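You operate a simulated robot arm through the tools that you are given. There is no shell and no other tool. Be economical: measure what you need, move in short steps, check, and stop when the job is done.

You are at the controls of a simulated two-armed robot. One attempt, no reset.

Task
Pick up the grease cartridge marked "HT 3" from the top of the check bench with one hand, pass it to the other hand and put it on the bottom shelf. Take the taped carton marked "DOCK 3" from the top of the check bench and put it on the beige plywood board there. Any order will do. Set down upright: taped carton.
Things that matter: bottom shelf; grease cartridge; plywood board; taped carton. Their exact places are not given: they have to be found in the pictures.

The check looks at the end state, three seconds after you hand in, the way a careful person would. Anything else that was tipped, shoved, dropped, spilled or broken makes it a failure.

Robot
Two 6-joint arms with two-finger parallel grippers on one trunk, on a base that drives. Base frame: it is fixed to the floor where the robot stands at the start and does not move with it; the origin is under the middle of the robot, x ahead of it, y to its left, z up; the surface under the hand at the start is at about z = 880. Units: mm, rad, N and s.
The left shoulder is at the start at [80, 216, 1597], the right one opposite. With the tool pointing down near the work surface each hand reaches from about 100 to 700 mm from the robot's upright axis, wherever it stands, measured 20 degrees to its own side. Places, roughly: bottom shelf [-1300, -500, 200]. Payload 3.43 kg a hand.
The TCP of each hand is the grasp point between the finger pads, 30 mm short of the fingertips. In the tool frame z runs along the fingers and y along their closing line. The gripper opens to 94 mm. The fingers are 28 mm wide and 10 mm thick; the gripper's body (50 by 96 mm) begins 55 mm behind the TCP.
Orientation is told as [roll, pitch, yaw] about the base's x, y, z axes, in that order, counted from this pose: with the fingers straight down and closing along the base's y, the tool's x points along the base's -x, its y along +y and its z along -z.

Tools
- The arms move only by the tool jog_arm. It takes "left_motion", "right_motion" or both (then of equal length, played together; a hand with none holds still); each is a list of rows, each a list of 7 numbers: the shift along the tool's x, y, z in units of 25 mm (1.0 is 25 mm), then the turn, a rotation vector about the tool's x, y, z in units of 6 degrees (1.0 is 6 degrees), then the closure, from 0 (fully open) to 1 (shut). In form: [[tx, ty, tz, ax, ay, az, gripper], ...]. A call has 1 to 12 rows; each row shifts and turns the commanded pose from where the row before left it, along the tool's axes as they then stand. A call with a number of a shift or a turn outside -1 to 1 is refused whole. A row lasts 0.2 s, in which the tool goes at most 50 mm and 0.15 rad; a call with a longer step from one row to the next is refused whole, and so is a gripper value outside its range. Where a pose cannot be reached the arm comes as near as it can. A force on the tool above 40 N (or 10 N above the force at the start of the call, whichever is more), or a blocked arm, ends the call early, and 0.2 s more pass. The fingers move at their own pace (about 72 mm/s each) and stop on an object; they squeeze with about 28 N. The grip force told is the motor's: it shows also when the fingers shut on nothing. Time passes only in rows, and 0.2 s behind the last, so rows that do not move let the fingers close. The reply holds the time, the measured pose of the TCP, the force on the tool along the base axes, the opening and the grip force, in the units named above and with some noise, with the torque about the TCP (base axes, N m) and any sound that the robot's microphone picked up.
- Cameras (640 x 400 px; columns grow to the right, rows downward): "scene" is now at [110.7, -16.9, 1743.8]; the picture's right is [-0.06, -1.00, 0.00], its down [-0.77, 0.05, -0.64] and it looks along [0.64, -0.04, -0.77] (base axes); focal length 270 px, centre (320, 200). "left" rides on the left gripper at [76, -14, -102] in its tool frame; the picture's right is [0.18, 0.98, 0.00], its down [-0.75, 0.14, -0.64] and it looks along [-0.63, 0.12, 0.77] (tool axes); focal length 243 px, centre (320, 200). "right" rides on the right gripper at [76, 14, -103] in its tool frame; the picture's right is [-0.18, 0.98, 0.00], its down [-0.75, -0.14, -0.64] and it looks along [-0.63, -0.12, 0.77] (tool axes); focal length 243 px, centre (320, 200).
- capture(camera): a new picture of that camera. The clock stands still meanwhile.
- lift_body(by): slides the trunk up (or, below 0, down) by that many mm; the arms and the scene camera ride with it, the base frame stays. It gives what a move gives, with no picture.
- base_move(legs): drives the robot by 1 to 6 legs, each [ahead, left, turn to the left] in mm, mm and rad, along the robot's own axes; the way and the turn of a leg run together, so that a leg with both is an arc; at most 1500 mm and 3.142 rad a leg. The arms and the cameras ride along, it lands a little off, and it stops where it bumps. It gives what a move gives.
- head_to(pan, tilt): turns the head with the scene camera to pan (to the left, within 1.501 rad either way) and tilt (down, from -0.506 to 1.204), counted from straight ahead of the robot. It gives what a move gives.
- probe_pixels(camera, pixels): for up to 12 pixels [column, row] of the newest picture of that camera ("zoom" is the newest enlarged one), the place [x, y, z] in the base frame of the surface seen there, good to about 3 mm, but the place of the scene camera against the robot may be out by one fixed shift of up to 18 mm in any direction. The clock stands still meanwhile.
- zoom(camera, box): a new picture of the part [left, top, right, bottom] of that camera's present view, enlarged. The clock stands still meanwhile.
- close_job(): hands the job in; it is judged then, once.

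Keep the steps short. Do not move on a guess: measure, check each grasp and each placing, and mend mistakes. In all there are 110 turns and 108 pictures (those below and enlarged ones count). Leave the grippers open and the arms clear of the work at the hand-in unless told otherwise, and finish with a single line.

The tools are called by a JSON object that holds its "op" and its "data". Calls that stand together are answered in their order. jog_arm: Moves the arms, as the interface text tells. Its arguments: {"type":"object","properties":{"left_motion":{"type":"array","items":{"type":"array","items":{"type":"number"}}},"right_motion":{"type":"array","items":{"type":"array","items":{"type":"number"}}}},"required":[]} The other tools are called the same way: lift_body (by) slides the trunk up or down; base_move (legs) drives the base; head_to (pan, tilt) turns the head that bears the scene camera; capture (camera) takes a picture; probe_pixels (camera, pixels) gives the place of the surface under pixels of a picture; zoom (camera, box) takes an enlarged picture of a part of a camera's view; close_job () hands the job in.

At the start:

```text
time_s: 0.0
left_ee_pos: [609.7, 190.1, 1098.3]
left_tcp_rot: [-0.001, 0.0, 0.0]
left_force: [-0.2, 0.4, -1.0]
left_ft_torque: [-0.03, -0.02, 0.02]
left_grip_width: 93.8
left_gripper_force: 0.0
right_ee_pos: [421.6, -183.6, 999.6]
right_tcp_rot: [-0.001, 0.0, -0.001]
right_force: [-0.4, 0.1, -0.1]
right_ft_torque: [0.0, -0.02, -0.01]
right_grip_width: 93.8
right_gripper_force: 0.1
trunk travel left (down, up): [-827.0, 13.0]
robot x, y, heading: [2.9, 0.5, 0.0]
head pan, tilt: [-0.059, 0.874]
```

scene: 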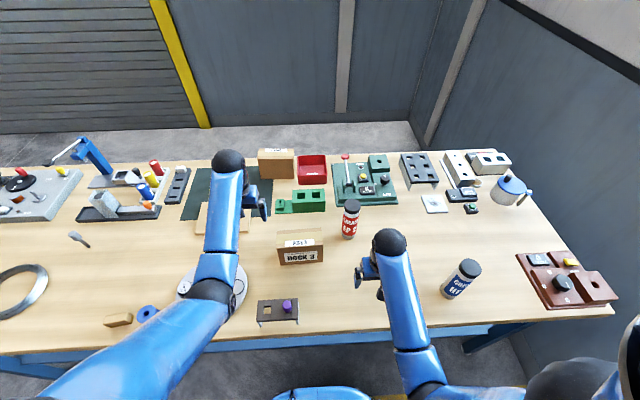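
right: 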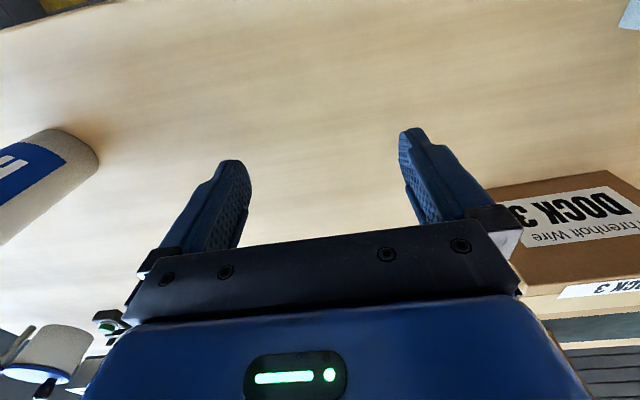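
left: 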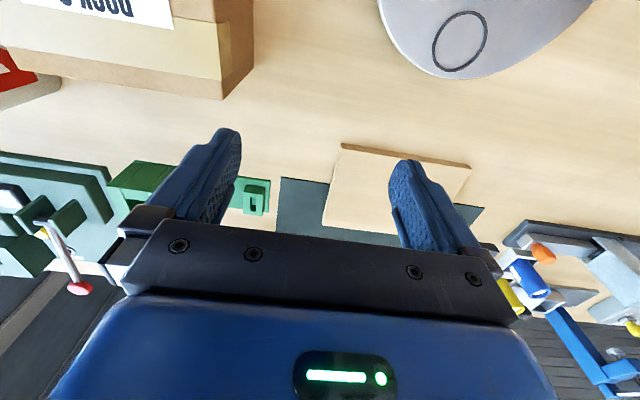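

I see two cartridges, a red one at about (350,218) and a blue-labelled one at (462,278). The carton is at (300,248), and a beige board is partly hidden behind the left arm at (225,215). I'll zoom in to read the labels.

{"op": "zoom", "data": {"camera": "scene", "box": [260, 180, 400, 330]}}

{"op": "zoom", "data": {"camera": "scene", "box": [420, 240, 520, 310]}}

{"op": "zoom", "data": {"camera": "scene", "box": [160, 140, 340, 260]}}

```text
2.67 times, centred on (330, 255) of scene
```

zoom: 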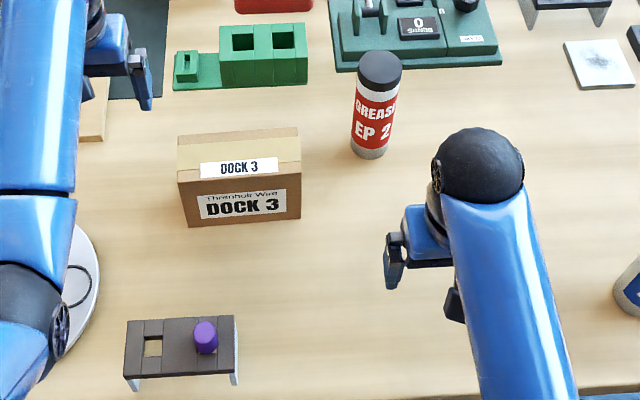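

```text
5.71 times, centred on (470, 275) of scene
```

zoom: 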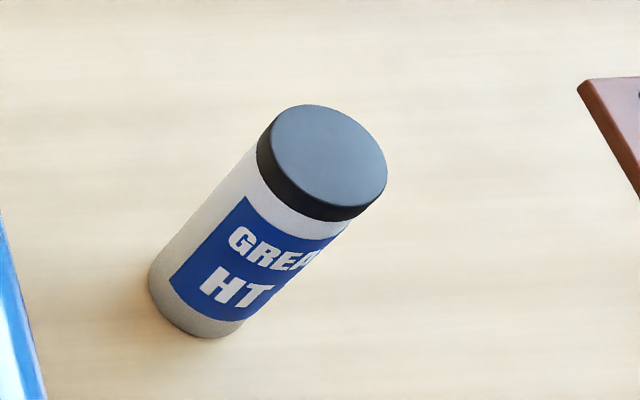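

```text
3.33 times, centred on (250, 200) of scene
```

zoom: 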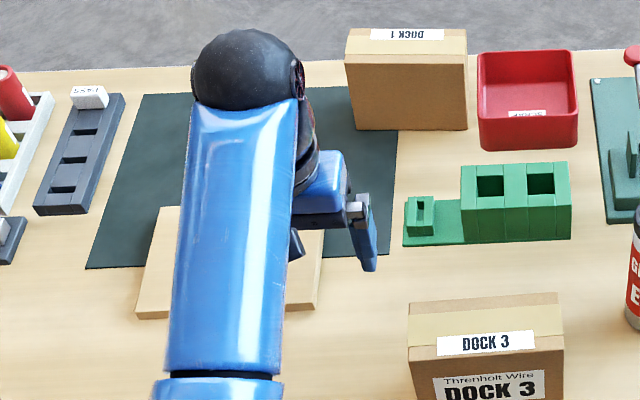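

The blue-labelled cartridge is HT, and the DOCK 3 carton is the one in the middle. The board's visible corners are in the last zoom, so I'll probe all three.

{"op": "probe_pixels", "data": {"camera": "zoom", "pixels": [[136, 312], [160, 210], [318, 302], [322, 235], [412, 310], [556, 298], [562, 345], [410, 355], [480, 320], [150, 270], [310, 270]]}}

{"op": "probe_pixels", "data": {"camera": "scene", "pixels": [[470, 267], [476, 268], [464, 267], [470, 261], [470, 271], [462, 280], [449, 294], [445, 285], [480, 300], [300, 300], [320, 275]]}}

{"op": "capture", "data": {"camera": "right"}}

{"op": "capture", "data": {"camera": "left"}}

```text
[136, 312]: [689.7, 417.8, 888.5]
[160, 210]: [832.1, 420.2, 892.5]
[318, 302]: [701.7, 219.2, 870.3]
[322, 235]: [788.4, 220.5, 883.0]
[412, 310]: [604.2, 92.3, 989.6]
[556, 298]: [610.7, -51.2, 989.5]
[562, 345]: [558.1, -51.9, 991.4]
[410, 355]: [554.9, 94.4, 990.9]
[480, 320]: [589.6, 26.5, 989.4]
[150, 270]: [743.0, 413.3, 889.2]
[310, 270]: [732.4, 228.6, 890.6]
```

```text
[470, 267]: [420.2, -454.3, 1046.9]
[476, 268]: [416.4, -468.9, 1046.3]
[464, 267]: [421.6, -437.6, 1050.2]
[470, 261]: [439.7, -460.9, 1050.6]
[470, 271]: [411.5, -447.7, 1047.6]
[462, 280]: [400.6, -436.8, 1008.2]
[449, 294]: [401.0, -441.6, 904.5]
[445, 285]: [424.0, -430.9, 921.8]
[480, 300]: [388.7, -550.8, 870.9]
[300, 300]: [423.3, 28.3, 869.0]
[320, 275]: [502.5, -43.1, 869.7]
```

```text
101 pictures are left
```

right: 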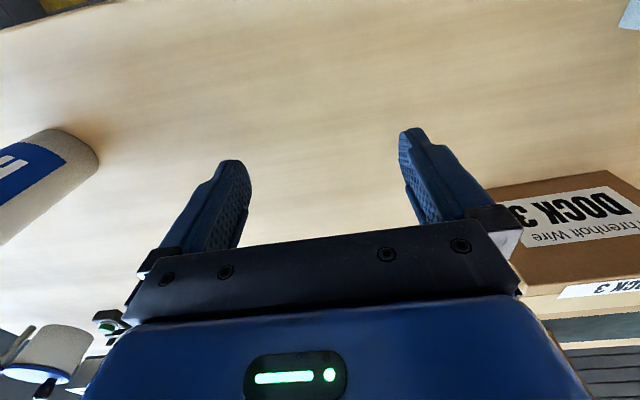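

```text
100 pictures are left
```

left: 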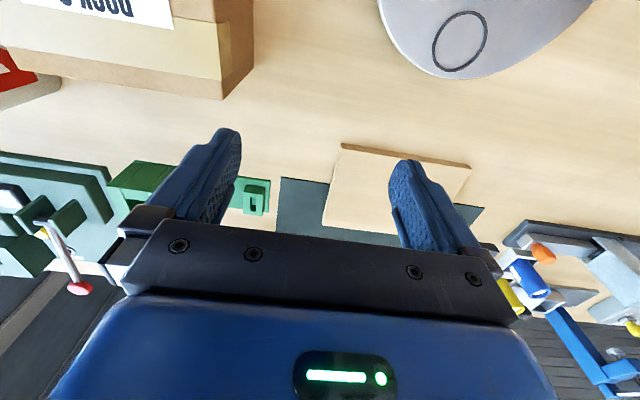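

The scene camera reads the table at about 870. I'll probe the same features with the wrist cameras to find its fixed shift.

{"op": "probe_pixels", "data": {"camera": "left", "pixels": [[219, 50], [218, 90], [100, 60], [342, 152], [468, 172], [325, 222], [400, 130], [340, 190], [440, 200], [225, 60]]}}

{"op": "probe_pixels", "data": {"camera": "right", "pixels": [[300, 100], [515, 220], [560, 180], [535, 280], [50, 160], [80, 140], [200, 60]]}}

```text
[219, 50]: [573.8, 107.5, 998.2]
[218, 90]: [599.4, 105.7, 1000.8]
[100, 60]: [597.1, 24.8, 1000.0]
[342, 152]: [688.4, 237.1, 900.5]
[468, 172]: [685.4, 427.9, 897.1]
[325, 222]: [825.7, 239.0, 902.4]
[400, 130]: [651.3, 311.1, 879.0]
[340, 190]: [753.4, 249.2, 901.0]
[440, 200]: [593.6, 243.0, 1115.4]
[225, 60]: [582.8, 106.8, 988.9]
```

```text
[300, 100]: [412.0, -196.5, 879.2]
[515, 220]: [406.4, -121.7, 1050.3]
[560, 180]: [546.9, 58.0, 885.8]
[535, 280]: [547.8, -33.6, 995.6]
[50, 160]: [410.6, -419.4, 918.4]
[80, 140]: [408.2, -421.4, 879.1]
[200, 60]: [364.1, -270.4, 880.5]
```

Comparing the cameras, true position is about scene + (-4, +13, +10). That gives:
- **Carton:** about x 551–605, y -38–106, top z 1000.
- **Board:** about x 686–830, y 237–429, top z 901.
- **Cartridge:** about (420, -440).

The board is slightly out of reach, so I'll tilt the head down to check how much room there is to drive forward.

{"op": "head_to", "data": {"pan": 0.0, "tilt": 1.2}}

{"op": "capture", "data": {"camera": "scene"}}

```text
time_s: 0.8
left_ee_pos: [609.9, 188.4, 1099.1]
left_tcp_rot: [-0.001, -0.002, 0.0]
left_force: [0.1, -0.3, 1.1]
left_ft_torque: [-0.03, -0.01, 0.0]
left_grip_width: 94.1
left_gripper_force: 0.1
right_ee_pos: [422.7, -185.1, 1000.3]
right_tcp_rot: [0.001, 0.0, -0.003]
right_force: [0.0, 0.5, -0.5]
right_ft_torque: [-0.01, -0.01, -0.01]
right_grip_width: 94.1
right_gripper_force: 0.1
trunk travel left (down, up): [-827.0, 13.0]
robot x, y, heading: [2.5, 2.1, -0.002]
head pan, tilt: [0.0, 1.201]
```

```text
99 pictures are left
```

scene: 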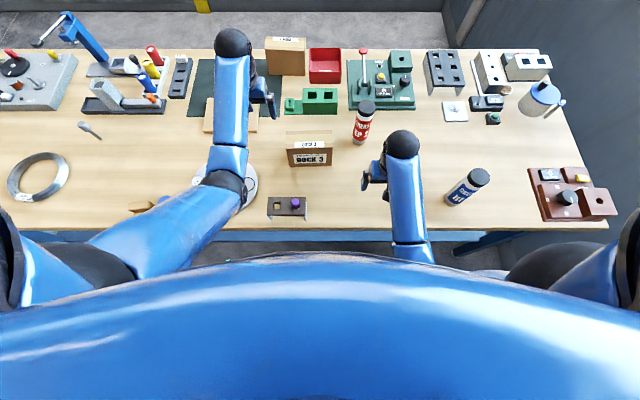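

The chest blocks part of the view, so I'll probe the bench's front edge, the floor strip in front of the base, and the board area.

{"op": "probe_pixels", "data": {"camera": "scene", "pixels": [[350, 228], [350, 247], [290, 250], [320, 270], [250, 228], [320, 300], [470, 260], [350, 236]]}}

```text
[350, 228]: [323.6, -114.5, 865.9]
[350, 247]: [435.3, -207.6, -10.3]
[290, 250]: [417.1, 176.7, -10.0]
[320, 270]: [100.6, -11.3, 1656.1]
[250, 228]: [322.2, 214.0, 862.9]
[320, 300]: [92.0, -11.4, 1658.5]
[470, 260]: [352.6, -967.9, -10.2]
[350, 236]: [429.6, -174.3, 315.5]
```

The bench edge is at x≈320. I'll grasp the carton across its thin side, which runs along x, so I turn the left hand a quarter turn about its tool z while it is high.

{"op": "jog_arm", "data": {"left_motion": [[0, 0, 0, 0, 0, 1, 0], [0, 0, 0, 0, 0, 1, 0], [0, 0, 0, 0, 0, 1, 0], [0, 0, 0, 0, 0, 1, 0], [0, 0, 0, 0, 0, 1, 0], [0, 0, 0, 0, 0, 1, 0], [0, 0, 0, 0, 0, 1, 0], [0, 0, 0, 0, 0, 1, 0], [0, 0, 0, 0, 0, 1, 0], [0, 0, 0, 0, 0, 1, 0], [0, 0, 0, 0, 0, 1, 0], [0, 0, 0, 0, 0, 1, 0]]}}

{"op": "jog_arm", "data": {"left_motion": [[0, 0, 0, 0, 0, 1, 0], [0, 0, 0, 0, 0, 1, 0], [0, 0, 0, 0, 0, 1, 0], [-1, 0, 0, 0, 0, 0, 0], [-1, 0, 0, 0, 0, 0, 0], [-1, 0, 0, 0, 0, 0, 0], [-1, 0, 0, 0, 0, 0, 0], [0, 0, 0, 0, 0, 0, 0]]}}

{"op": "capture", "data": {"camera": "left"}}

```text
time_s: 3.4
left_ee_pos: [610.7, 190.0, 1099.3]
left_tcp_rot: [-0.002, -0.001, -1.258]
left_force: [0.6, 0.5, 0.0]
left_ft_torque: [-0.03, -0.04, 0.0]
left_grip_width: 94.0
left_gripper_force: 0.1
right_ee_pos: [422.1, -184.8, 999.0]
right_tcp_rot: [0.001, 0.0, -0.001]
right_force: [0.4, 0.1, -0.2]
right_ft_torque: [0.0, -0.01, 0.0]
right_grip_width: 94.0
right_gripper_force: 0.0
trunk travel left (down, up): [-827.0, 13.0]
robot x, y, heading: [-0.3, -2.2, -0.004]
head pan, tilt: [0.0, 1.201]
```

```text
time_s: 5.2
left_ee_pos: [610.8, 88.1, 1098.6]
left_tcp_rot: [0.0, -0.001, -1.572]
left_force: [0.0, -0.2, 0.1]
left_ft_torque: [0.03, 0.03, -0.03]
left_grip_width: 94.0
left_gripper_force: 0.1
right_ee_pos: [422.6, -185.3, 1000.9]
right_tcp_rot: [0.0, 0.0, -0.001]
right_force: [-0.5, 0.4, -0.5]
right_ft_torque: [0.0, 0.01, 0.01]
right_grip_width: 94.3
right_gripper_force: 0.1
trunk travel left (down, up): [-827.0, 13.0]
robot x, y, heading: [-0.7, -1.0, 0.002]
head pan, tilt: [0.0, 1.201]
```

```text
98 pictures are left
```

left: 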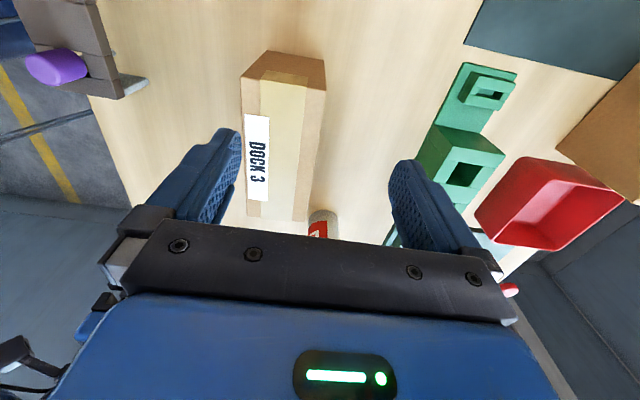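

The quarter turn worked and the carton lies between the fingers, slightly to the left. I'll measure the edges of its top.

{"op": "probe_pixels", "data": {"camera": "left", "pixels": [[244, 90], [324, 93], [249, 210], [300, 212], [285, 85], [265, 53], [316, 160], [248, 150]]}}

```text
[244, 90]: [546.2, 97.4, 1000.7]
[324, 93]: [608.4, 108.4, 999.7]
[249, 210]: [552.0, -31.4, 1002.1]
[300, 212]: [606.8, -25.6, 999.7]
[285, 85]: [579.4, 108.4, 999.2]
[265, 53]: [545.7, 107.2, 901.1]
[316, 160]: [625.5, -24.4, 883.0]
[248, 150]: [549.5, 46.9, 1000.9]
```

The carton's top centre is (578, 35) and it is about 60 mm thick. I move over it and go straight down to z≈965.

{"op": "jog_arm", "data": {"left_motion": [[-1, -0.66, 0, 0, 0, 0, 0], [-1, -0.66, 0, 0, 0, 0, 0], [-0.12, 0, 0.3, 0, 0, 0, 0], [0, 0, 1, 0, 0, 0, 0], [0, 0, 1, 0, 0, 0, 0], [0, 0, 1, 0, 0, 0, 0], [0, 0, 1, 0, 0, 0, 0], [0, 0, 1, 0, 0, 0, 0], [0, 0, 0, 0, 0, 0, 0]]}}

{"op": "capture", "data": {"camera": "left"}}

```text
time_s: 7.2
left_ee_pos: [577.5, 36.7, 966.7]
left_tcp_rot: [0.002, 0.0, -1.569]
left_force: [-0.4, -0.3, -0.8]
left_ft_torque: [-0.03, 0.0, 0.03]
left_grip_width: 94.1
left_gripper_force: 0.1
right_ee_pos: [423.2, -184.1, 1000.3]
right_tcp_rot: [0.0, 0.001, -0.002]
right_force: [-0.7, 0.1, 0.2]
right_ft_torque: [-0.01, -0.02, -0.01]
right_grip_width: 94.0
right_gripper_force: 0.1
trunk travel left (down, up): [-827.0, 13.0]
robot x, y, heading: [-1.9, -1.9, 0.003]
head pan, tilt: [0.0, 1.201]
```

```text
97 pictures are left
```

left: 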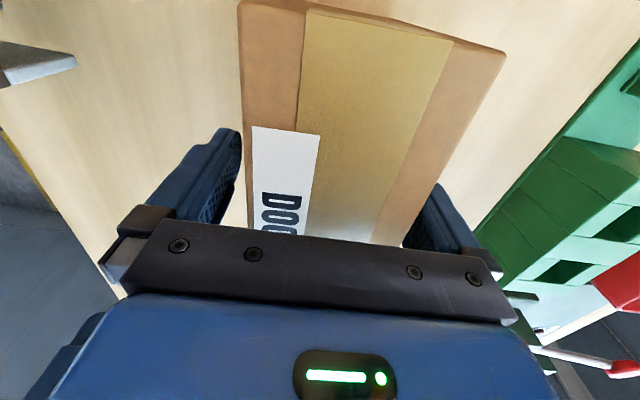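

The carton is between the fingers. I close the gripper.

{"op": "jog_arm", "data": {"left_motion": [[0, 0, 0, 0, 0, 0, 1], [0, 0, 0, 0, 0, 0, 1], [0, 0, 0, 0, 0, 0, 1], [0, 0, 0, 0, 0, 0, 1]]}}

```text
time_s: 8.2
left_ee_pos: [576.2, 36.3, 965.4]
left_tcp_rot: [0.0, 0.001, -1.571]
left_force: [0.9, -0.6, 1.0]
left_ft_torque: [-0.08, 0.16, 0.13]
left_grip_width: 72.4
left_gripper_force: 27.8
right_ee_pos: [421.6, -185.0, 1000.7]
right_tcp_rot: [0.0, -0.001, -0.002]
right_force: [0.1, -0.4, 0.0]
right_ft_torque: [0.02, -0.02, 0.0]
right_grip_width: 94.1
right_gripper_force: 0.1
trunk travel left (down, up): [-827.0, 13.0]
robot x, y, heading: [0.5, 0.0, -0.002]
head pan, tilt: [0.0, 1.201]
```

It holds at a width of 72 mm with a firm grip. I lift 100 mm and look.

{"op": "jog_arm", "data": {"left_motion": [[0, 0, -0.5, 0, 0, 0, 1], [0, 0, -0.5, 0, 0, 0, 1], [0, 0, -1, 0, 0, 0, 1], [0, 0, -1, 0, 0, 0, 1], [0, 0, -1, 0, 0, 0, 1]]}}

{"op": "capture", "data": {"camera": "left"}}

```text
time_s: 9.4
left_ee_pos: [576.9, 36.4, 1065.5]
left_tcp_rot: [-0.001, 0.0, -1.571]
left_force: [0.1, -0.3, -5.1]
left_ft_torque: [-0.01, -0.03, 0.04]
left_grip_width: 72.4
left_gripper_force: 27.8
right_ee_pos: [422.2, -182.9, 998.4]
right_tcp_rot: [0.001, 0.0, -0.002]
right_force: [1.1, 0.2, 0.0]
right_ft_torque: [0.01, 0.01, 0.02]
right_grip_width: 94.3
right_gripper_force: 0.0
trunk travel left (down, up): [-827.0, 13.0]
robot x, y, heading: [0.9, -2.7, -0.005]
head pan, tilt: [0.0, 1.201]
```

```text
96 pictures are left
```

left: 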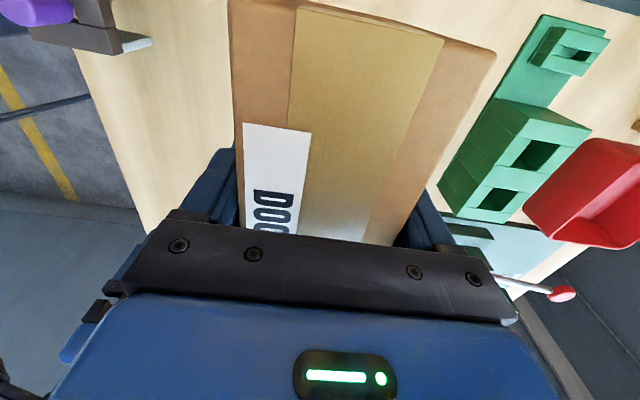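

The carton is up and weighs about 5 N. I carry it left to y≈333.

{"op": "jog_arm", "data": {"left_motion": [[1, 0, 0, 0, 0, 0, 1], [1, 0, 0, 0, 0, 0, 1], [1, 0, 0, 0, 0, 0, 1], [1, 0, 0, 0, 0, 0, 1], [1, 0, 0, 0, 0, 0, 1], [1, 0, 0, 0, 0, 0, 1], [1, 0, 0, 0, 0, 0, 1], [1, 0, 0, 0, 0, 0, 1], [1, 0, 0, 0, 0, 0, 1], [1, 0, 0, 0, 0, 0, 1], [1, 0, 0, 0, 0, 0, 1], [0.88, 0, 0, 0, 0, 0, 1]]}}

{"op": "head_to", "data": {"pan": 0.2, "tilt": 0.8}}

{"op": "capture", "data": {"camera": "scene"}}

```text
time_s: 12.0
left_ee_pos: [576.1, 334.8, 1065.1]
left_tcp_rot: [-0.002, -0.001, -1.572]
left_force: [-0.3, -0.2, -5.5]
left_ft_torque: [0.04, 0.03, 0.02]
left_grip_width: 72.3
left_gripper_force: 28.1
right_ee_pos: [422.7, -182.2, 1000.5]
right_tcp_rot: [0.0, 0.0, 0.0]
right_force: [1.0, -0.1, -1.4]
right_ft_torque: [0.0, 0.03, -0.02]
right_grip_width: 93.9
right_gripper_force: 0.1
trunk travel left (down, up): [-827.0, 13.0]
robot x, y, heading: [-1.6, 1.3, -0.003]
head pan, tilt: [0.0, 1.201]
```

```text
time_s: 12.9
left_ee_pos: [577.6, 333.7, 1066.6]
left_tcp_rot: [-0.002, 0.001, -1.57]
left_force: [-0.4, -0.8, -6.4]
left_ft_torque: [0.02, 0.05, 0.0]
left_grip_width: 72.3
left_gripper_force: 28.3
right_ee_pos: [422.0, -183.4, 999.6]
right_tcp_rot: [0.002, -0.001, -0.002]
right_force: [0.3, 0.2, -0.4]
right_ft_torque: [0.01, 0.01, 0.01]
right_grip_width: 94.0
right_gripper_force: 0.1
trunk travel left (down, up): [-827.0, 13.0]
robot x, y, heading: [-1.9, -0.7, -0.003]
head pan, tilt: [0.201, 0.799]
```

```text
95 pictures are left
```

scene: 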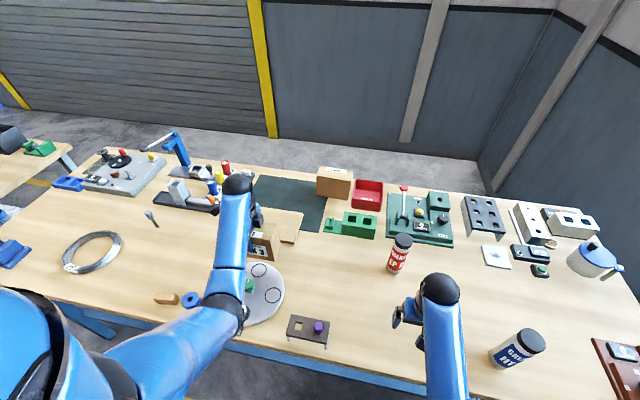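

The path ahead is clear. I extend toward the board with the carton still high and see how far the arm reaches.

{"op": "jog_arm", "data": {"left_motion": [[0, 1, 0, 0, 0, 0, 1], [0, 1, 0, 0, 0, 0, 1], [0, 1, 0, 0, 0, 0, 1], [0, 1, 0, 0, 0, 0, 1], [0, 0, 0, 0, 0, 0, 1]]}}

{"op": "probe_pixels", "data": {"camera": "scene", "pixels": [[235, 290], [232, 330], [180, 320], [240, 310], [440, 340], [425, 380], [400, 315], [240, 190], [249, 285]]}}

```text
time_s: 14.1
left_ee_pos: [678.3, 333.7, 1066.7]
left_tcp_rot: [-0.001, -0.001, -1.57]
left_force: [-0.4, 0.3, -6.0]
left_ft_torque: [0.01, 0.01, 0.01]
left_grip_width: 72.6
left_gripper_force: 28.1
right_ee_pos: [423.6, -183.6, 999.0]
right_tcp_rot: [0.0, 0.001, -0.003]
right_force: [-0.6, -0.7, 0.3]
right_ft_torque: [0.02, -0.01, 0.0]
right_grip_width: 93.8
right_gripper_force: 0.0
trunk travel left (down, up): [-827.0, 13.0]
robot x, y, heading: [2.3, -1.2, -0.002]
head pan, tilt: [0.201, 0.799]
```

```text
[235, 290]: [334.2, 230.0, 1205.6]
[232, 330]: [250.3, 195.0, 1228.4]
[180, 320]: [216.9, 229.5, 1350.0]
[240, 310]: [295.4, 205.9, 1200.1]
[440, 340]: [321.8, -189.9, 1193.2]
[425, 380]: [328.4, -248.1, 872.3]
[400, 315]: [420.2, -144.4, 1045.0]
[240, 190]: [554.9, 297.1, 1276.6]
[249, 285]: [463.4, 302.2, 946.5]
```

It reached x=678 without trouble, so I extend about 62 mm more to x≈740.

{"op": "jog_arm", "data": {"left_motion": [[0, 1, 0, 0, 0, 0, 1], [0, 1, 0, 0, 0, 0, 1], [0, 0.5, 0, 0, 0, 0, 1], [0, 0, 0, 0, 0, 0, 1]]}}

{"op": "capture", "data": {"camera": "left"}}

```text
time_s: 15.1
left_ee_pos: [716.3, 332.2, 1069.8]
left_tcp_rot: [-0.001, -0.001, -1.57]
left_force: [0.6, 0.1, -5.1]
left_ft_torque: [0.0, 0.0, 0.0]
left_grip_width: 72.6
left_gripper_force: 27.7
left hand out of reach, approached as far as the arm can: row 2, 3
right_ee_pos: [422.4, -183.8, 1000.0]
right_tcp_rot: [-0.001, 0.0, -0.001]
right_force: [0.2, -0.1, 0.4]
right_ft_torque: [0.02, -0.01, -0.03]
right_grip_width: 93.9
right_gripper_force: 0.1
trunk travel left (down, up): [-827.0, 13.0]
robot x, y, heading: [0.5, 0.2, 0.001]
head pan, tilt: [0.201, 0.799]
```

```text
94 pictures are left
```

left: 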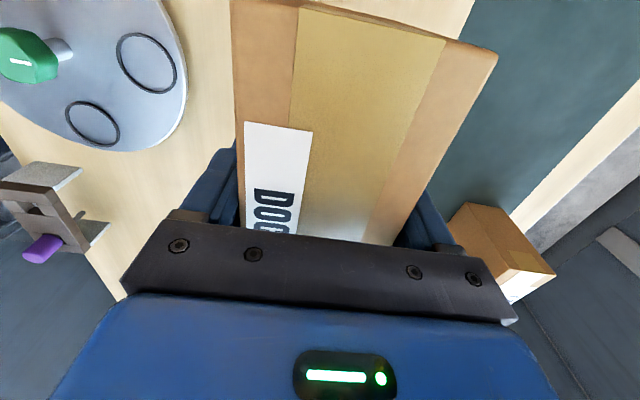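

The reach limit is x≈716 at this trunk height. I pull the left hand back and up and raise the right hand well clear. After that I can lower the trunk 150 mm.

{"op": "jog_arm", "data": {"left_motion": [[0, -1, 0, 0, 0, 0, 1], [0, -1, 0, 0, 0, 0, 1], [0, -1, -1, 0, 0, 0, 1], [0, 0, -1, 0, 0, 0, 1], [0, 0, -1, 0, 0, 0, 1], [0, 0, -1, 0, 0, 0, 1], [0, 0, 0, 0, 0, 0, 1], [0, 0, 0, 0, 0, 0, 1]], "right_motion": [[0, 0, -1, 0, 0, 0, 0], [0, 0, -1, 0, 0, 0, 0], [0, 0, -1, 0, 0, 0, 0], [0, 0, -1, 0, 0, 0, 0], [0, 0, -1, 0, 0, 0, 0], [0, 0, -1, 0, 0, 0, 0], [0, 0, -1, 0, 0, 0, 0], [0, 0, -1, 0, 0, 0, 0]]}}

```text
time_s: 16.9
left_ee_pos: [653.8, 332.9, 1159.8]
left_tcp_rot: [0.0, 0.0, -1.572]
left_force: [-0.1, -0.4, -6.4]
left_ft_torque: [0.04, 0.04, -0.01]
left_grip_width: 72.4
left_gripper_force: 28.7
left hand out of reach, approached as far as the arm can: row 6
right_ee_pos: [430.8, -183.5, 1031.3]
right_tcp_rot: [-0.001, -0.003, -0.002]
right_force: [0.2, -0.8, -0.2]
right_ft_torque: [-0.04, -0.01, 0.0]
right_grip_width: 94.3
right_gripper_force: 0.0
right hand out of reach, approached as far as the arm can: row 2, 3, 4, 5, 6, 7, 8
trunk travel left (down, up): [-827.0, 13.0]
robot x, y, heading: [2.6, -2.7, 0.001]
head pan, tilt: [0.201, 0.799]
```

The right hand can't rise at this radius. I move it forward and out over the empty bench, away from the red cartridge, while raising it.

{"op": "jog_arm", "data": {"right_motion": [[0, -1, 0, 0, 0, 0, 0], [0, -1, 0, 0, 0, 0, 0], [-1, -1, 0, 0, 0, 0, 0], [-1, 0, 0, 0, 0, 0, 0], [-1, 0, 0, 0, 0, 0, 0], [-1, 0, 0, 0, 0, 0, 0], [-1, 0, -1, 0, 0, 0, 0], [-1, 0, -1, 0, 0, 0, 0], [0, 0, -1, 0, 0, 0, 0], [0, 0, -1, 0, 0, 0, 0], [0, 0, -1, 0, 0, 0, 0]]}}

```text
time_s: 19.3
left_ee_pos: [653.7, 333.5, 1160.1]
left_tcp_rot: [-0.001, 0.0, -1.57]
left_force: [0.1, 0.4, -4.3]
left_ft_torque: [-0.03, -0.01, -0.02]
left_grip_width: 72.5
left_gripper_force: 27.5
right_ee_pos: [614.3, -262.9, 1109.3]
right_tcp_rot: [0.001, -0.001, -0.002]
right_force: [-0.2, 0.0, 0.2]
right_ft_torque: [0.0, 0.0, -0.03]
right_grip_width: 94.0
right_gripper_force: 0.0
right hand out of reach, approached as far as the arm can: row 9, 10, 11
trunk travel left (down, up): [-827.0, 13.0]
robot x, y, heading: [-1.0, -2.8, 0.001]
head pan, tilt: [0.201, 0.799]
```

The right fingertips are at z≈1079 with no tall objects under them. I lower the trunk 110 mm, which puts the carton's bottom at about 965.

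{"op": "lift_body", "data": {"by": -110}}

{"op": "capture", "data": {"camera": "scene"}}

```text
time_s: 20.7
left_ee_pos: [653.3, 333.1, 1050.7]
left_tcp_rot: [0.0, 0.001, -1.571]
left_force: [0.2, 0.4, -5.9]
left_ft_torque: [0.0, -0.02, -0.02]
left_grip_width: 72.5
left_gripper_force: 28.2
right_ee_pos: [613.3, -261.4, 999.1]
right_tcp_rot: [-0.001, -0.001, -0.003]
right_force: [-0.4, -0.2, 0.0]
right_ft_torque: [0.0, 0.02, 0.0]
right_grip_width: 94.3
right_gripper_force: 0.1
trunk travel left (down, up): [-717.0, 123.0]
robot x, y, heading: [-1.6, 0.6, 0.002]
head pan, tilt: [0.201, 0.799]
```

```text
93 pictures are left
```

scene: 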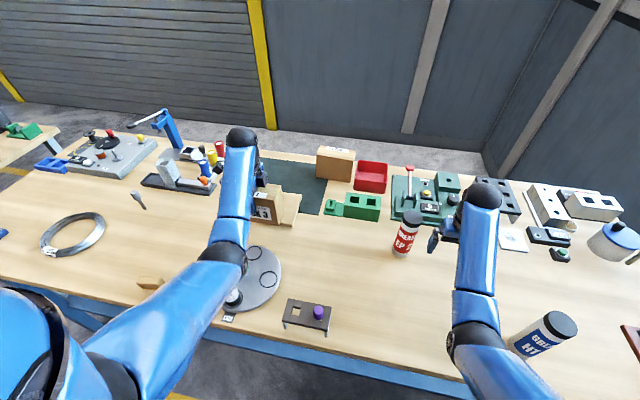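

The left arm has more reach now. I extend to x≈750 at this height.

{"op": "jog_arm", "data": {"left_motion": [[0, 1, 0, 0, 0, 0, 1], [0, 1, 0, 0, 0, 0, 1], [0, 1, 0, 0, 0, 0, 1], [0, 0.88, 0, 0, 0, 0, 1], [0, 0, 0, 0, 0, 0, 1]]}}

{"op": "capture", "data": {"camera": "scene"}}

{"op": "capture", "data": {"camera": "left"}}

```text
time_s: 21.9
left_ee_pos: [740.5, 331.8, 1051.7]
left_tcp_rot: [0.0, -0.001, -1.57]
left_force: [0.4, -0.8, -5.5]
left_ft_torque: [0.03, -0.01, 0.03]
left_grip_width: 72.5
left_gripper_force: 28.0
left hand out of reach, approached as far as the arm can: row 4
right_ee_pos: [613.2, -262.4, 1000.2]
right_tcp_rot: [0.0, 0.0, -0.002]
right_force: [-0.4, -0.4, 0.0]
right_ft_torque: [0.0, -0.03, 0.04]
right_grip_width: 93.9
right_gripper_force: 0.1
trunk travel left (down, up): [-717.0, 123.0]
robot x, y, heading: [-0.7, 0.1, -0.004]
head pan, tilt: [0.201, 0.799]
```

```text
92 pictures are left
```

scene: 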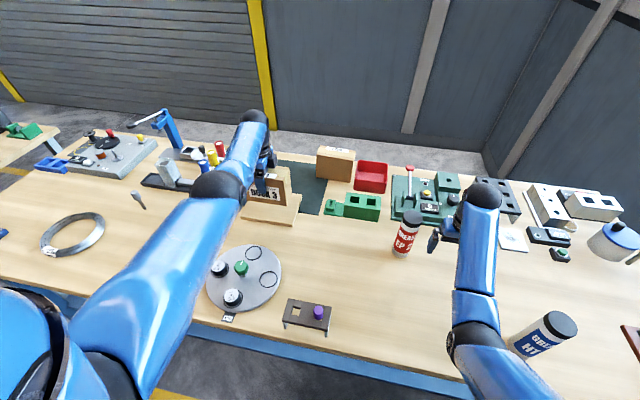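

```text
91 pictures are left
```

left: 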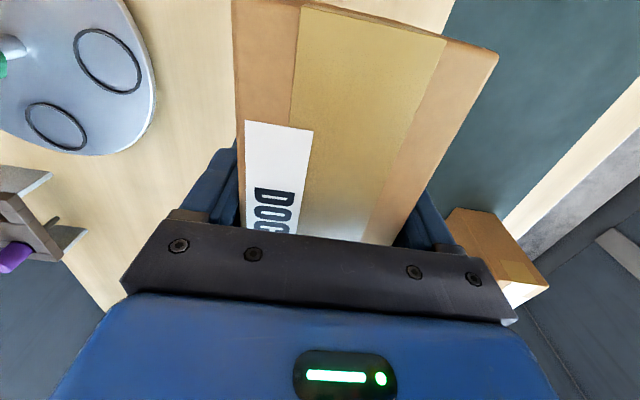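

The carton is at (740, 332), well inside the board outline (x 686–830, y 237–429). I ease back to a reachable point and descend about 50 mm.

{"op": "jog_arm", "data": {"left_motion": [[0, -0.5, 0.2, 0, 0, 0, 1], [0, 0, 0.8, 0, 0, 0, 1], [0, 0, 1, 0, 0, 0, 1], [0, 0, 0, 0, 0, 0, 1]]}}

{"op": "zoom", "data": {"camera": "scene", "box": [220, 150, 340, 240]}}

```text
time_s: 22.9
left_ee_pos: [727.6, 330.6, 1001.6]
left_tcp_rot: [0.0, 0.001, -1.571]
left_force: [-0.3, -0.5, -6.2]
left_ft_torque: [0.03, 0.01, 0.01]
left_grip_width: 72.4
left_gripper_force: 28.2
right_ee_pos: [612.3, -261.2, 999.6]
right_tcp_rot: [-0.001, -0.001, -0.001]
right_force: [0.3, 0.2, -0.5]
right_ft_torque: [0.0, -0.02, 0.01]
right_grip_width: 94.1
right_gripper_force: 0.0
trunk travel left (down, up): [-717.0, 123.0]
robot x, y, heading: [-3.8, 2.8, 0.003]
head pan, tilt: [0.201, 0.799]
```

```text
4.44 times, centred on (280, 195) of scene
```

zoom: 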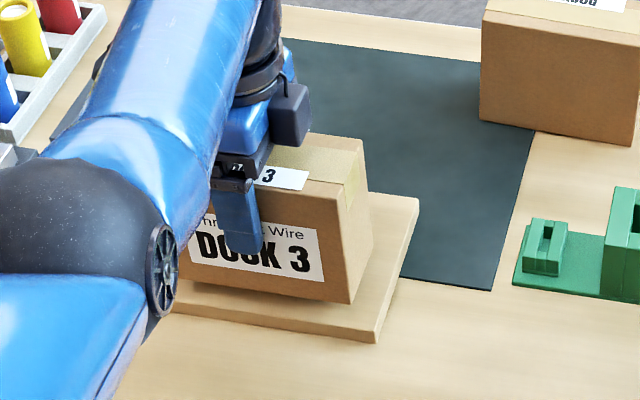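

The carton is just above the board but close to its front edge. I move forward about 12 mm and check.

{"op": "jog_arm", "data": {"left_motion": [[0, 0.5, 0, 0, 0, 0, 1], [0, 0, 0, 0, 0, 0, 1]]}}

```text
time_s: 23.5
left_ee_pos: [733.4, 329.1, 1004.4]
left_tcp_rot: [-0.001, 0.0, -1.572]
left_force: [0.3, -0.6, -4.8]
left_ft_torque: [0.01, -0.04, -0.02]
left_grip_width: 72.6
left_gripper_force: 28.0
left hand out of reach, approached as far as the arm can: row 1
right_ee_pos: [613.5, -261.5, 1001.1]
right_tcp_rot: [0.0, -0.002, 0.0]
right_force: [-0.2, 0.1, -0.1]
right_ft_torque: [-0.01, 0.0, -0.01]
right_grip_width: 93.8
right_gripper_force: 0.0
trunk travel left (down, up): [-717.0, 123.0]
robot x, y, heading: [-2.3, -1.3, -0.002]
head pan, tilt: [0.201, 0.799]
```

The reach is short by a few mm. I pull the right hand back 50 mm and drive the base forward 20 mm. There is ample clearance to the bench edge, and the carton is still above the board.

{"op": "jog_arm", "data": {"right_motion": [[1, 0, 0, 0, 0, 0, 0], [1, 0, 0, 0, 0, 0, 0]]}}

{"op": "base_move", "data": {"legs": [[20, 0, 0]]}}

```text
time_s: 24.1
left_ee_pos: [731.2, 328.5, 1003.8]
left_tcp_rot: [-0.001, -0.002, -1.571]
left_force: [-1.0, 0.8, -4.6]
left_ft_torque: [-0.03, 0.0, -0.01]
left_grip_width: 72.3
left_gripper_force: 28.3
right_ee_pos: [578.2, -264.6, 975.7]
right_tcp_rot: [-0.001, -0.007, -0.002]
right_force: [-0.3, 0.4, 0.6]
right_ft_torque: [0.01, 0.0, 0.0]
right_grip_width: 94.0
right_gripper_force: 0.1
right hand out of reach, approached as far as the arm can: row 1, 2
trunk travel left (down, up): [-717.0, 123.0]
robot x, y, heading: [-0.4, 0.3, -0.001]
head pan, tilt: [0.201, 0.799]
```

```text
time_s: 24.9
left_ee_pos: [747.6, 329.8, 1007.6]
left_tcp_rot: [0.004, 0.001, -1.572]
left_force: [-1.2, 0.2, -5.6]
left_ft_torque: [0.02, -0.03, -0.01]
left_grip_width: 72.4
left_gripper_force: 28.1
right_ee_pos: [595.4, -262.7, 978.6]
right_tcp_rot: [-0.001, -0.008, 0.001]
right_force: [0.5, -0.1, 0.3]
right_ft_torque: [-0.02, -0.03, 0.01]
right_grip_width: 93.8
right_gripper_force: 0.0
trunk travel left (down, up): [-717.0, 123.0]
robot x, y, heading: [23.9, 0.4, -0.001]
head pan, tilt: [0.201, 0.799]
```

The carton is now at (748, 330, 1007). I descend gently to about 988.

{"op": "jog_arm", "data": {"left_motion": [[0, -0.2, 0.3, 0, 0, 0, 1], [0, 0, 0.3, 0, 0, 0, 1], [0, 0, 0, 0, 0, 0, 1]]}}

{"op": "zoom", "data": {"camera": "scene", "box": [220, 150, 340, 240]}}

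```text
time_s: 25.7
left_ee_pos: [743.8, 329.7, 989.9]
left_tcp_rot: [-0.002, -0.001, -1.571]
left_force: [0.0, 0.6, -4.5]
left_ft_torque: [0.0, 0.01, 0.02]
left_grip_width: 72.4
left_gripper_force: 28.1
right_ee_pos: [597.2, -262.2, 976.2]
right_tcp_rot: [-0.001, -0.006, -0.001]
right_force: [0.1, 0.3, -0.2]
right_ft_torque: [-0.01, 0.01, 0.04]
right_grip_width: 94.1
right_gripper_force: 0.0
trunk travel left (down, up): [-717.0, 123.0]
robot x, y, heading: [20.3, 1.9, 0.002]
head pan, tilt: [0.201, 0.799]
```

```text
4.44 times, centred on (280, 195) of scene
```

zoom: 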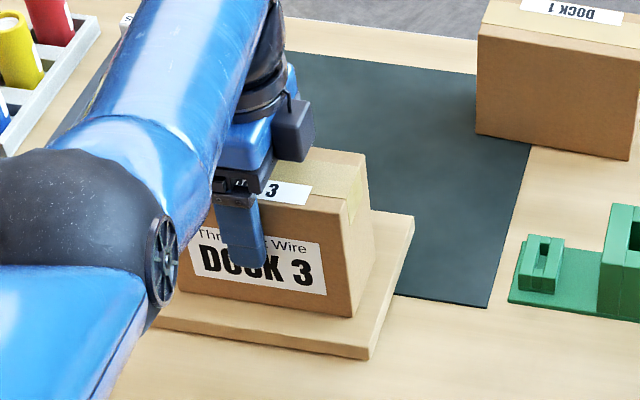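

Nearly on the board. I lower in tiny steps until contact shows.

{"op": "jog_arm", "data": {"left_motion": [[0, 0, 0.12, 0, 0, 0, 1], [0, 0, 0, 0, 0, 0, 1]]}}

{"op": "jog_arm", "data": {"left_motion": [[0, 0, 0.08, 0, 0, 0, 1], [0, 0, 0, 0, 0, 0, 1]]}}

```text
time_s: 26.3
left_ee_pos: [746.2, 329.2, 988.9]
left_tcp_rot: [0.004, -0.001, -1.57]
left_force: [0.8, 0.6, 5.9]
left_ft_torque: [-0.48, -0.29, 0.19]
left_grip_width: 72.5
left_gripper_force: 28.2
right_ee_pos: [597.5, -262.7, 977.3]
right_tcp_rot: [0.001, -0.005, 0.0]
right_force: [-0.4, 0.1, -0.2]
right_ft_torque: [0.0, -0.02, 0.01]
right_grip_width: 94.0
right_gripper_force: 0.1
trunk travel left (down, up): [-717.0, 123.0]
robot x, y, heading: [18.8, 0.4, 0.002]
head pan, tilt: [0.201, 0.799]
```

```text
time_s: 26.9
left_ee_pos: [746.2, 330.4, 988.5]
left_tcp_rot: [0.008, 0.001, -1.57]
left_force: [2.6, 2.7, 17.3]
left_ft_torque: [-0.64, -0.63, 0.13]
left_grip_width: 72.3
left_gripper_force: 27.9
right_ee_pos: [596.0, -262.9, 978.0]
right_tcp_rot: [-0.001, -0.006, -0.001]
right_force: [0.0, 0.0, -0.4]
right_ft_torque: [0.04, -0.01, 0.04]
right_grip_width: 93.9
right_gripper_force: 0.1
trunk travel left (down, up): [-717.0, 123.0]
robot x, y, heading: [19.7, -0.1, -0.002]
head pan, tilt: [0.201, 0.799]
```

Contact: the force went from -5 to +17 N. I back off 2 mm and then open.

{"op": "jog_arm", "data": {"left_motion": [[0, 0, -0.08, 0, 0, 0, 1], [0, 0, 0, 0, 0, 0, 0.7], [0, 0, 0, 0, 0, 0, 0], [0, 0, 0, 0, 0, 0, 0], [0, 0, 0, 0, 0, 0, 0]]}}

{"op": "capture", "data": {"camera": "left"}}

```text
time_s: 28.1
left_ee_pos: [745.3, 329.1, 986.0]
left_tcp_rot: [-0.002, 0.0, -1.57]
left_force: [-0.1, 0.4, -0.3]
left_ft_torque: [0.03, 0.01, 0.01]
left_grip_width: 94.0
left_gripper_force: 0.0
right_ee_pos: [598.5, -264.8, 976.9]
right_tcp_rot: [0.002, -0.005, 0.0]
right_force: [1.3, 0.4, -0.4]
right_ft_torque: [-0.04, -0.02, 0.02]
right_grip_width: 93.9
right_gripper_force: 0.1
trunk travel left (down, up): [-717.0, 123.0]
robot x, y, heading: [19.6, -0.4, -0.001]
head pan, tilt: [0.201, 0.799]
```

```text
88 pictures are left
```

left: 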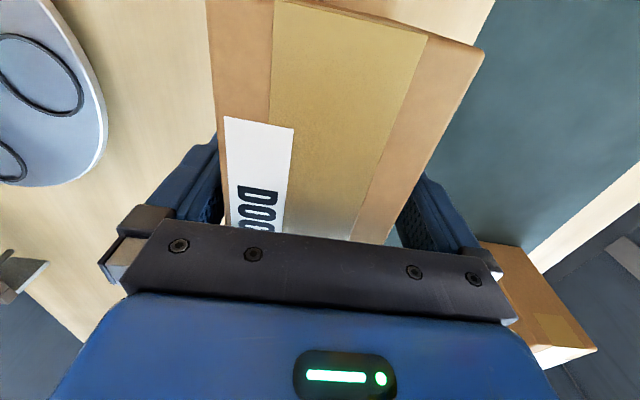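

Released. The carton sits slightly closer to the front finger, so I shift the hand 5 mm back. I then raise the trunk so the hand goes straight up.

{"op": "jog_arm", "data": {"left_motion": [[0, -0.2, 0, 0, 0, 0, 0], [0, 0, 0, 0, 0, 0, 0]]}}

{"op": "lift_body", "data": {"by": 110}}

{"op": "capture", "data": {"camera": "scene"}}

{"op": "capture", "data": {"camera": "left"}}

```text
time_s: 28.7
left_ee_pos: [742.9, 329.6, 986.6]
left_tcp_rot: [-0.002, 0.0, -1.57]
left_force: [-0.5, 0.3, 0.3]
left_ft_torque: [0.01, -0.03, 0.0]
left_grip_width: 94.2
left_gripper_force: 0.0
right_ee_pos: [598.9, -263.9, 976.5]
right_tcp_rot: [-0.001, -0.003, -0.004]
right_force: [-0.1, 0.1, 0.4]
right_ft_torque: [0.03, -0.02, 0.02]
right_grip_width: 93.8
right_gripper_force: 0.0
trunk travel left (down, up): [-717.0, 123.0]
robot x, y, heading: [20.9, -2.5, 0.005]
head pan, tilt: [0.201, 0.799]
```

```text
time_s: 30.1
left_ee_pos: [743.2, 330.6, 1095.6]
left_tcp_rot: [-0.001, -0.001, -1.571]
left_force: [0.6, -0.9, -0.4]
left_ft_torque: [0.01, 0.01, -0.05]
left_grip_width: 93.8
left_gripper_force: 0.1
right_ee_pos: [599.2, -264.1, 1086.6]
right_tcp_rot: [-0.001, -0.005, 0.001]
right_force: [0.6, -0.3, 0.6]
right_ft_torque: [0.0, -0.02, -0.02]
right_grip_width: 94.4
right_gripper_force: 0.0
trunk travel left (down, up): [-827.0, 13.0]
robot x, y, heading: [20.5, -2.1, -0.001]
head pan, tilt: [0.201, 0.799]
```

```text
87 pictures are left
```

scene: 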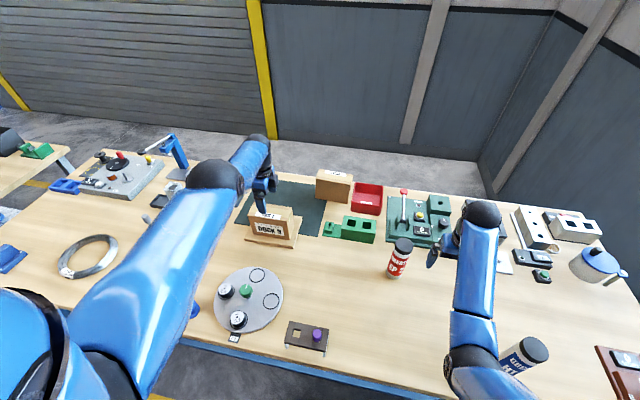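

```text
86 pictures are left
```

left: 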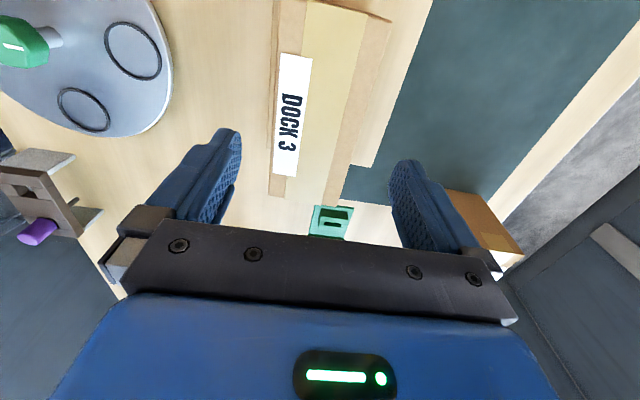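

The carton stands upright on the board. I retract the left hand over clear bench while I check the carton and board edges.

{"op": "probe_pixels", "data": {"camera": "left", "pixels": [[272, 180], [325, 195], [278, 50], [375, 100], [368, 164], [420, 50], [340, 180]]}}

{"op": "jog_arm", "data": {"left_motion": [[0, -1, 0, 0, 0, 0, 0], [0, -1, 0, 0, 0, 0, 0], [0, -1, 0, 0, 0, 0, 0], [0, -1, 0, 0, 0, 0, 0], [0, -1, 0, 0, 0, 0, 0], [0, -1, 0, 0, 0, 0, 0]]}}

{"op": "capture", "data": {"camera": "scene"}}

```text
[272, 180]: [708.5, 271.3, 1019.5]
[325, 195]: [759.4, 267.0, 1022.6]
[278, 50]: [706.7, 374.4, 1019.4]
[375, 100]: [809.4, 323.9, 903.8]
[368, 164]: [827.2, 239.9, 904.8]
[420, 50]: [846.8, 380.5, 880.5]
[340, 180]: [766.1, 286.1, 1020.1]
```

```text
time_s: 31.5
left_ee_pos: [730.4, 346.5, 1067.9]
left_tcp_rot: [-0.004, -0.001, -1.568]
left_force: [-1.3, 0.4, -0.4]
left_ft_torque: [0.05, 0.0, 0.03]
left_grip_width: 94.2
left_gripper_force: 0.0
left hand out of reach, approached as far as the arm can: row 1, 2, 3, 4, 5, 6
right_ee_pos: [597.9, -263.8, 1086.6]
right_tcp_rot: [0.0, -0.003, 0.0]
right_force: [0.2, 0.6, 0.2]
right_ft_torque: [-0.01, -0.01, 0.03]
right_grip_width: 93.9
right_gripper_force: 0.1
trunk travel left (down, up): [-827.0, 13.0]
robot x, y, heading: [21.6, -3.1, -0.001]
head pan, tilt: [0.201, 0.799]
```

```text
85 pictures are left
```

scene: 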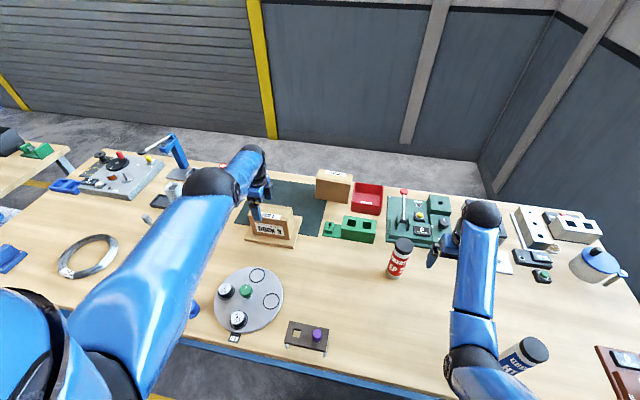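

The left hand got stuck near its reach limit and sank a little, but it is still 17 mm above the carton. Driving the base straight back moves both hands rigidly, so I back off 140 mm.

{"op": "base_move", "data": {"legs": [[-140, 0, 0]]}}

{"op": "capture", "data": {"camera": "scene"}}

```text
time_s: 32.9
left_ee_pos: [594.1, 347.8, 1065.2]
left_tcp_rot: [-0.007, -0.002, -1.568]
left_force: [1.0, 1.0, -0.1]
left_ft_torque: [-0.01, 0.03, 0.01]
left_grip_width: 94.1
left_gripper_force: 0.0
right_ee_pos: [462.8, -262.9, 1084.2]
right_tcp_rot: [-0.001, -0.001, 0.001]
right_force: [-0.2, 0.1, -0.2]
right_ft_torque: [0.0, 0.0, 0.03]
right_grip_width: 94.0
right_gripper_force: 0.0
trunk travel left (down, up): [-827.0, 13.0]
robot x, y, heading: [-119.4, -2.6, -0.001]
head pan, tilt: [0.201, 0.799]
```

```text
84 pictures are left
```

scene: 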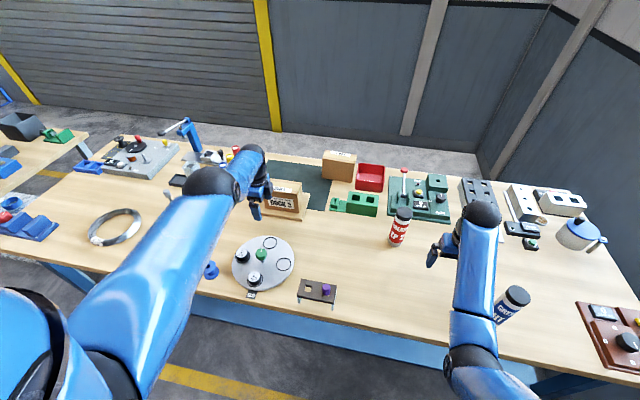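

The carton stands on the board and both hands are clear. I raise the right hand and step toward the HT cartridge, stopping short of it.

{"op": "jog_arm", "data": {"right_motion": [[0, 0, -0.8, 0, 0, 0, 0], [0, -1, 0, 0, 0, 0, 0], [0, -1, 0, 0, 0, 0, 0], [0, 0, 0, 0, 0, 0, 0]]}}

{"op": "capture", "data": {"camera": "right"}}

```text
time_s: 33.9
left_ee_pos: [588.3, 349.5, 1067.9]
left_tcp_rot: [-0.001, 0.002, -1.567]
left_force: [-0.7, -0.7, 0.4]
left_ft_torque: [0.0, 0.0, -0.03]
left_grip_width: 94.0
left_gripper_force: 0.0
right_ee_pos: [466.6, -314.5, 1093.7]
right_tcp_rot: [0.0, -0.004, 0.003]
right_force: [-0.6, 0.1, 0.4]
right_ft_torque: [-0.01, 0.0, 0.01]
right_grip_width: 93.9
right_gripper_force: 0.0
right hand out of reach, approached as far as the arm can: row 1
trunk travel left (down, up): [-827.0, 13.0]
robot x, y, heading: [-115.4, 2.4, -0.0]
head pan, tilt: [0.201, 0.799]
```

```text
83 pictures are left
```

right: 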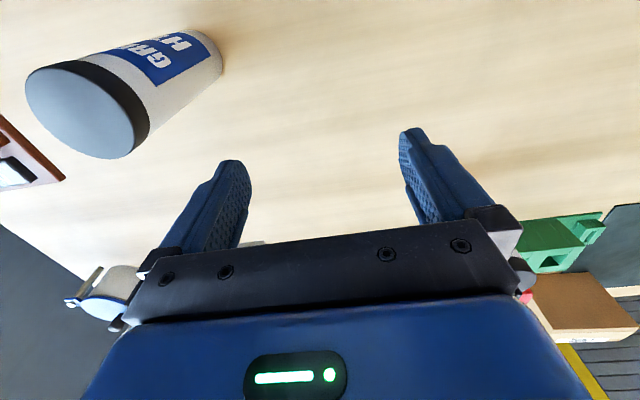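

I'll measure the cap from this view.

{"op": "probe_pixels", "data": {"camera": "right", "pixels": [[80, 110], [40, 90], [130, 120], [80, 75], [90, 145], [145, 120], [215, 70], [190, 60]]}}

{"op": "zoom", "data": {"camera": "right", "box": [0, 0, 240, 170]}}

```text
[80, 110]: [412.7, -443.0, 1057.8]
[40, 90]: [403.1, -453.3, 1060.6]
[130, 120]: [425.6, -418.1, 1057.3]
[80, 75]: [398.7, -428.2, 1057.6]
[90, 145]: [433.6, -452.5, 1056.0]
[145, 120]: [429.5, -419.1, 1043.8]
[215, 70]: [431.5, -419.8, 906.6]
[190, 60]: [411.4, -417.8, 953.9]
```

```text
2.35 times, centred on (120, 85) of right
```

zoom: 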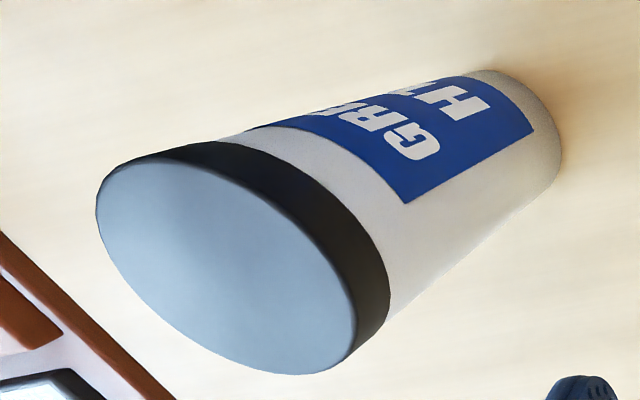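

The cap centre is about (417, -440) with its top at 1058. My fingertips are at 1064, so I move along y first beside it and then in x, so the fingers straddle it.

{"op": "jog_arm", "data": {"right_motion": [[0, -1, -0.3, 0, 0, 0, 0], [0, -1, -0.3, 0, 0, 0, 0], [0, -1, 0, 0, 0, 0, 0], [0, -1, 0, 0, 0, 0, 0], [0, -1, 0, 0, 0, 0, 0], [0, 0, 0, 0, 0, 0, 0]]}}

{"op": "capture", "data": {"camera": "right"}}

```text
time_s: 35.2
left_ee_pos: [589.7, 347.3, 1068.2]
left_tcp_rot: [-0.001, 0.0, -1.569]
left_force: [0.2, -0.5, -0.1]
left_ft_torque: [-0.02, -0.02, 0.01]
left_grip_width: 94.1
left_gripper_force: 0.0
right_ee_pos: [467.2, -437.4, 1106.9]
right_tcp_rot: [0.0, -0.002, 0.001]
right_force: [0.4, 0.3, 0.1]
right_ft_torque: [-0.01, 0.01, -0.01]
right_grip_width: 93.9
right_gripper_force: 0.0
trunk travel left (down, up): [-827.0, 13.0]
robot x, y, heading: [-121.6, -1.4, 0.004]
head pan, tilt: [0.201, 0.799]
```

```text
81 pictures are left
```

right: 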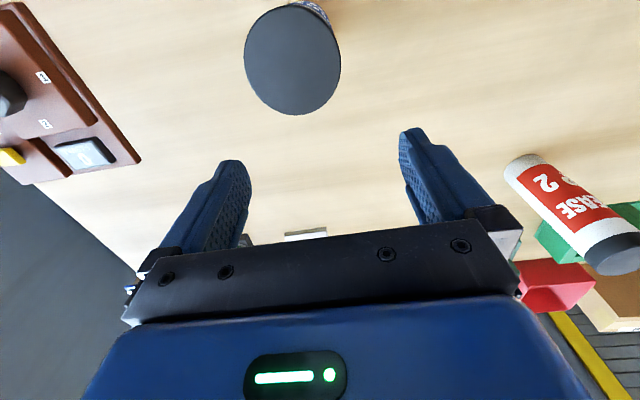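

Aligned in y with the cap ahead at (292,60). I take an exact centre from the cap edges.

{"op": "probe_pixels", "data": {"camera": "right", "pixels": [[292, 60], [249, 60], [335, 60], [280, 12], [292, 108]]}}

```text
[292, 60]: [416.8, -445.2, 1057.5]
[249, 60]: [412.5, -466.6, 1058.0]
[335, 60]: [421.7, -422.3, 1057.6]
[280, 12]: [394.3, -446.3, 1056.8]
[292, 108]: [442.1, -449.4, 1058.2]
```

The centre is about (418, -444) and the diameter about 50. I move over it and check before descending.

{"op": "jog_arm", "data": {"right_motion": [[1, -0.26, 0, 0, 0, 0, 0], [0.96, 0, 0, 0, 0, 0, 0], [0, 0, 0, 0, 0, 0, 0]]}}

{"op": "capture", "data": {"camera": "right"}}

```text
time_s: 36.0
left_ee_pos: [590.0, 349.1, 1067.5]
left_tcp_rot: [-0.003, 0.0, -1.571]
left_force: [0.7, -0.6, -0.5]
left_ft_torque: [-0.01, 0.01, -0.05]
left_grip_width: 93.9
left_gripper_force: 0.0
right_ee_pos: [424.4, -447.4, 1098.8]
right_tcp_rot: [0.001, -0.006, 0.004]
right_force: [0.2, -0.8, -0.2]
right_ft_torque: [0.02, -0.05, -0.01]
right_grip_width: 94.0
right_gripper_force: 0.0
right hand out of reach, approached as far as the arm can: row 2
trunk travel left (down, up): [-827.0, 13.0]
robot x, y, heading: [-117.3, 1.6, 0.005]
head pan, tilt: [0.201, 0.799]
```

```text
80 pictures are left
```

right: 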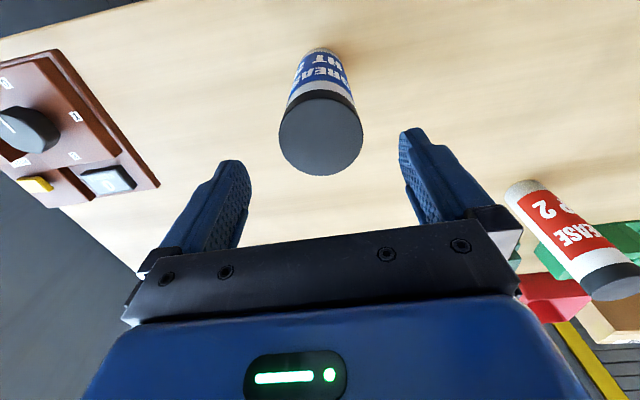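

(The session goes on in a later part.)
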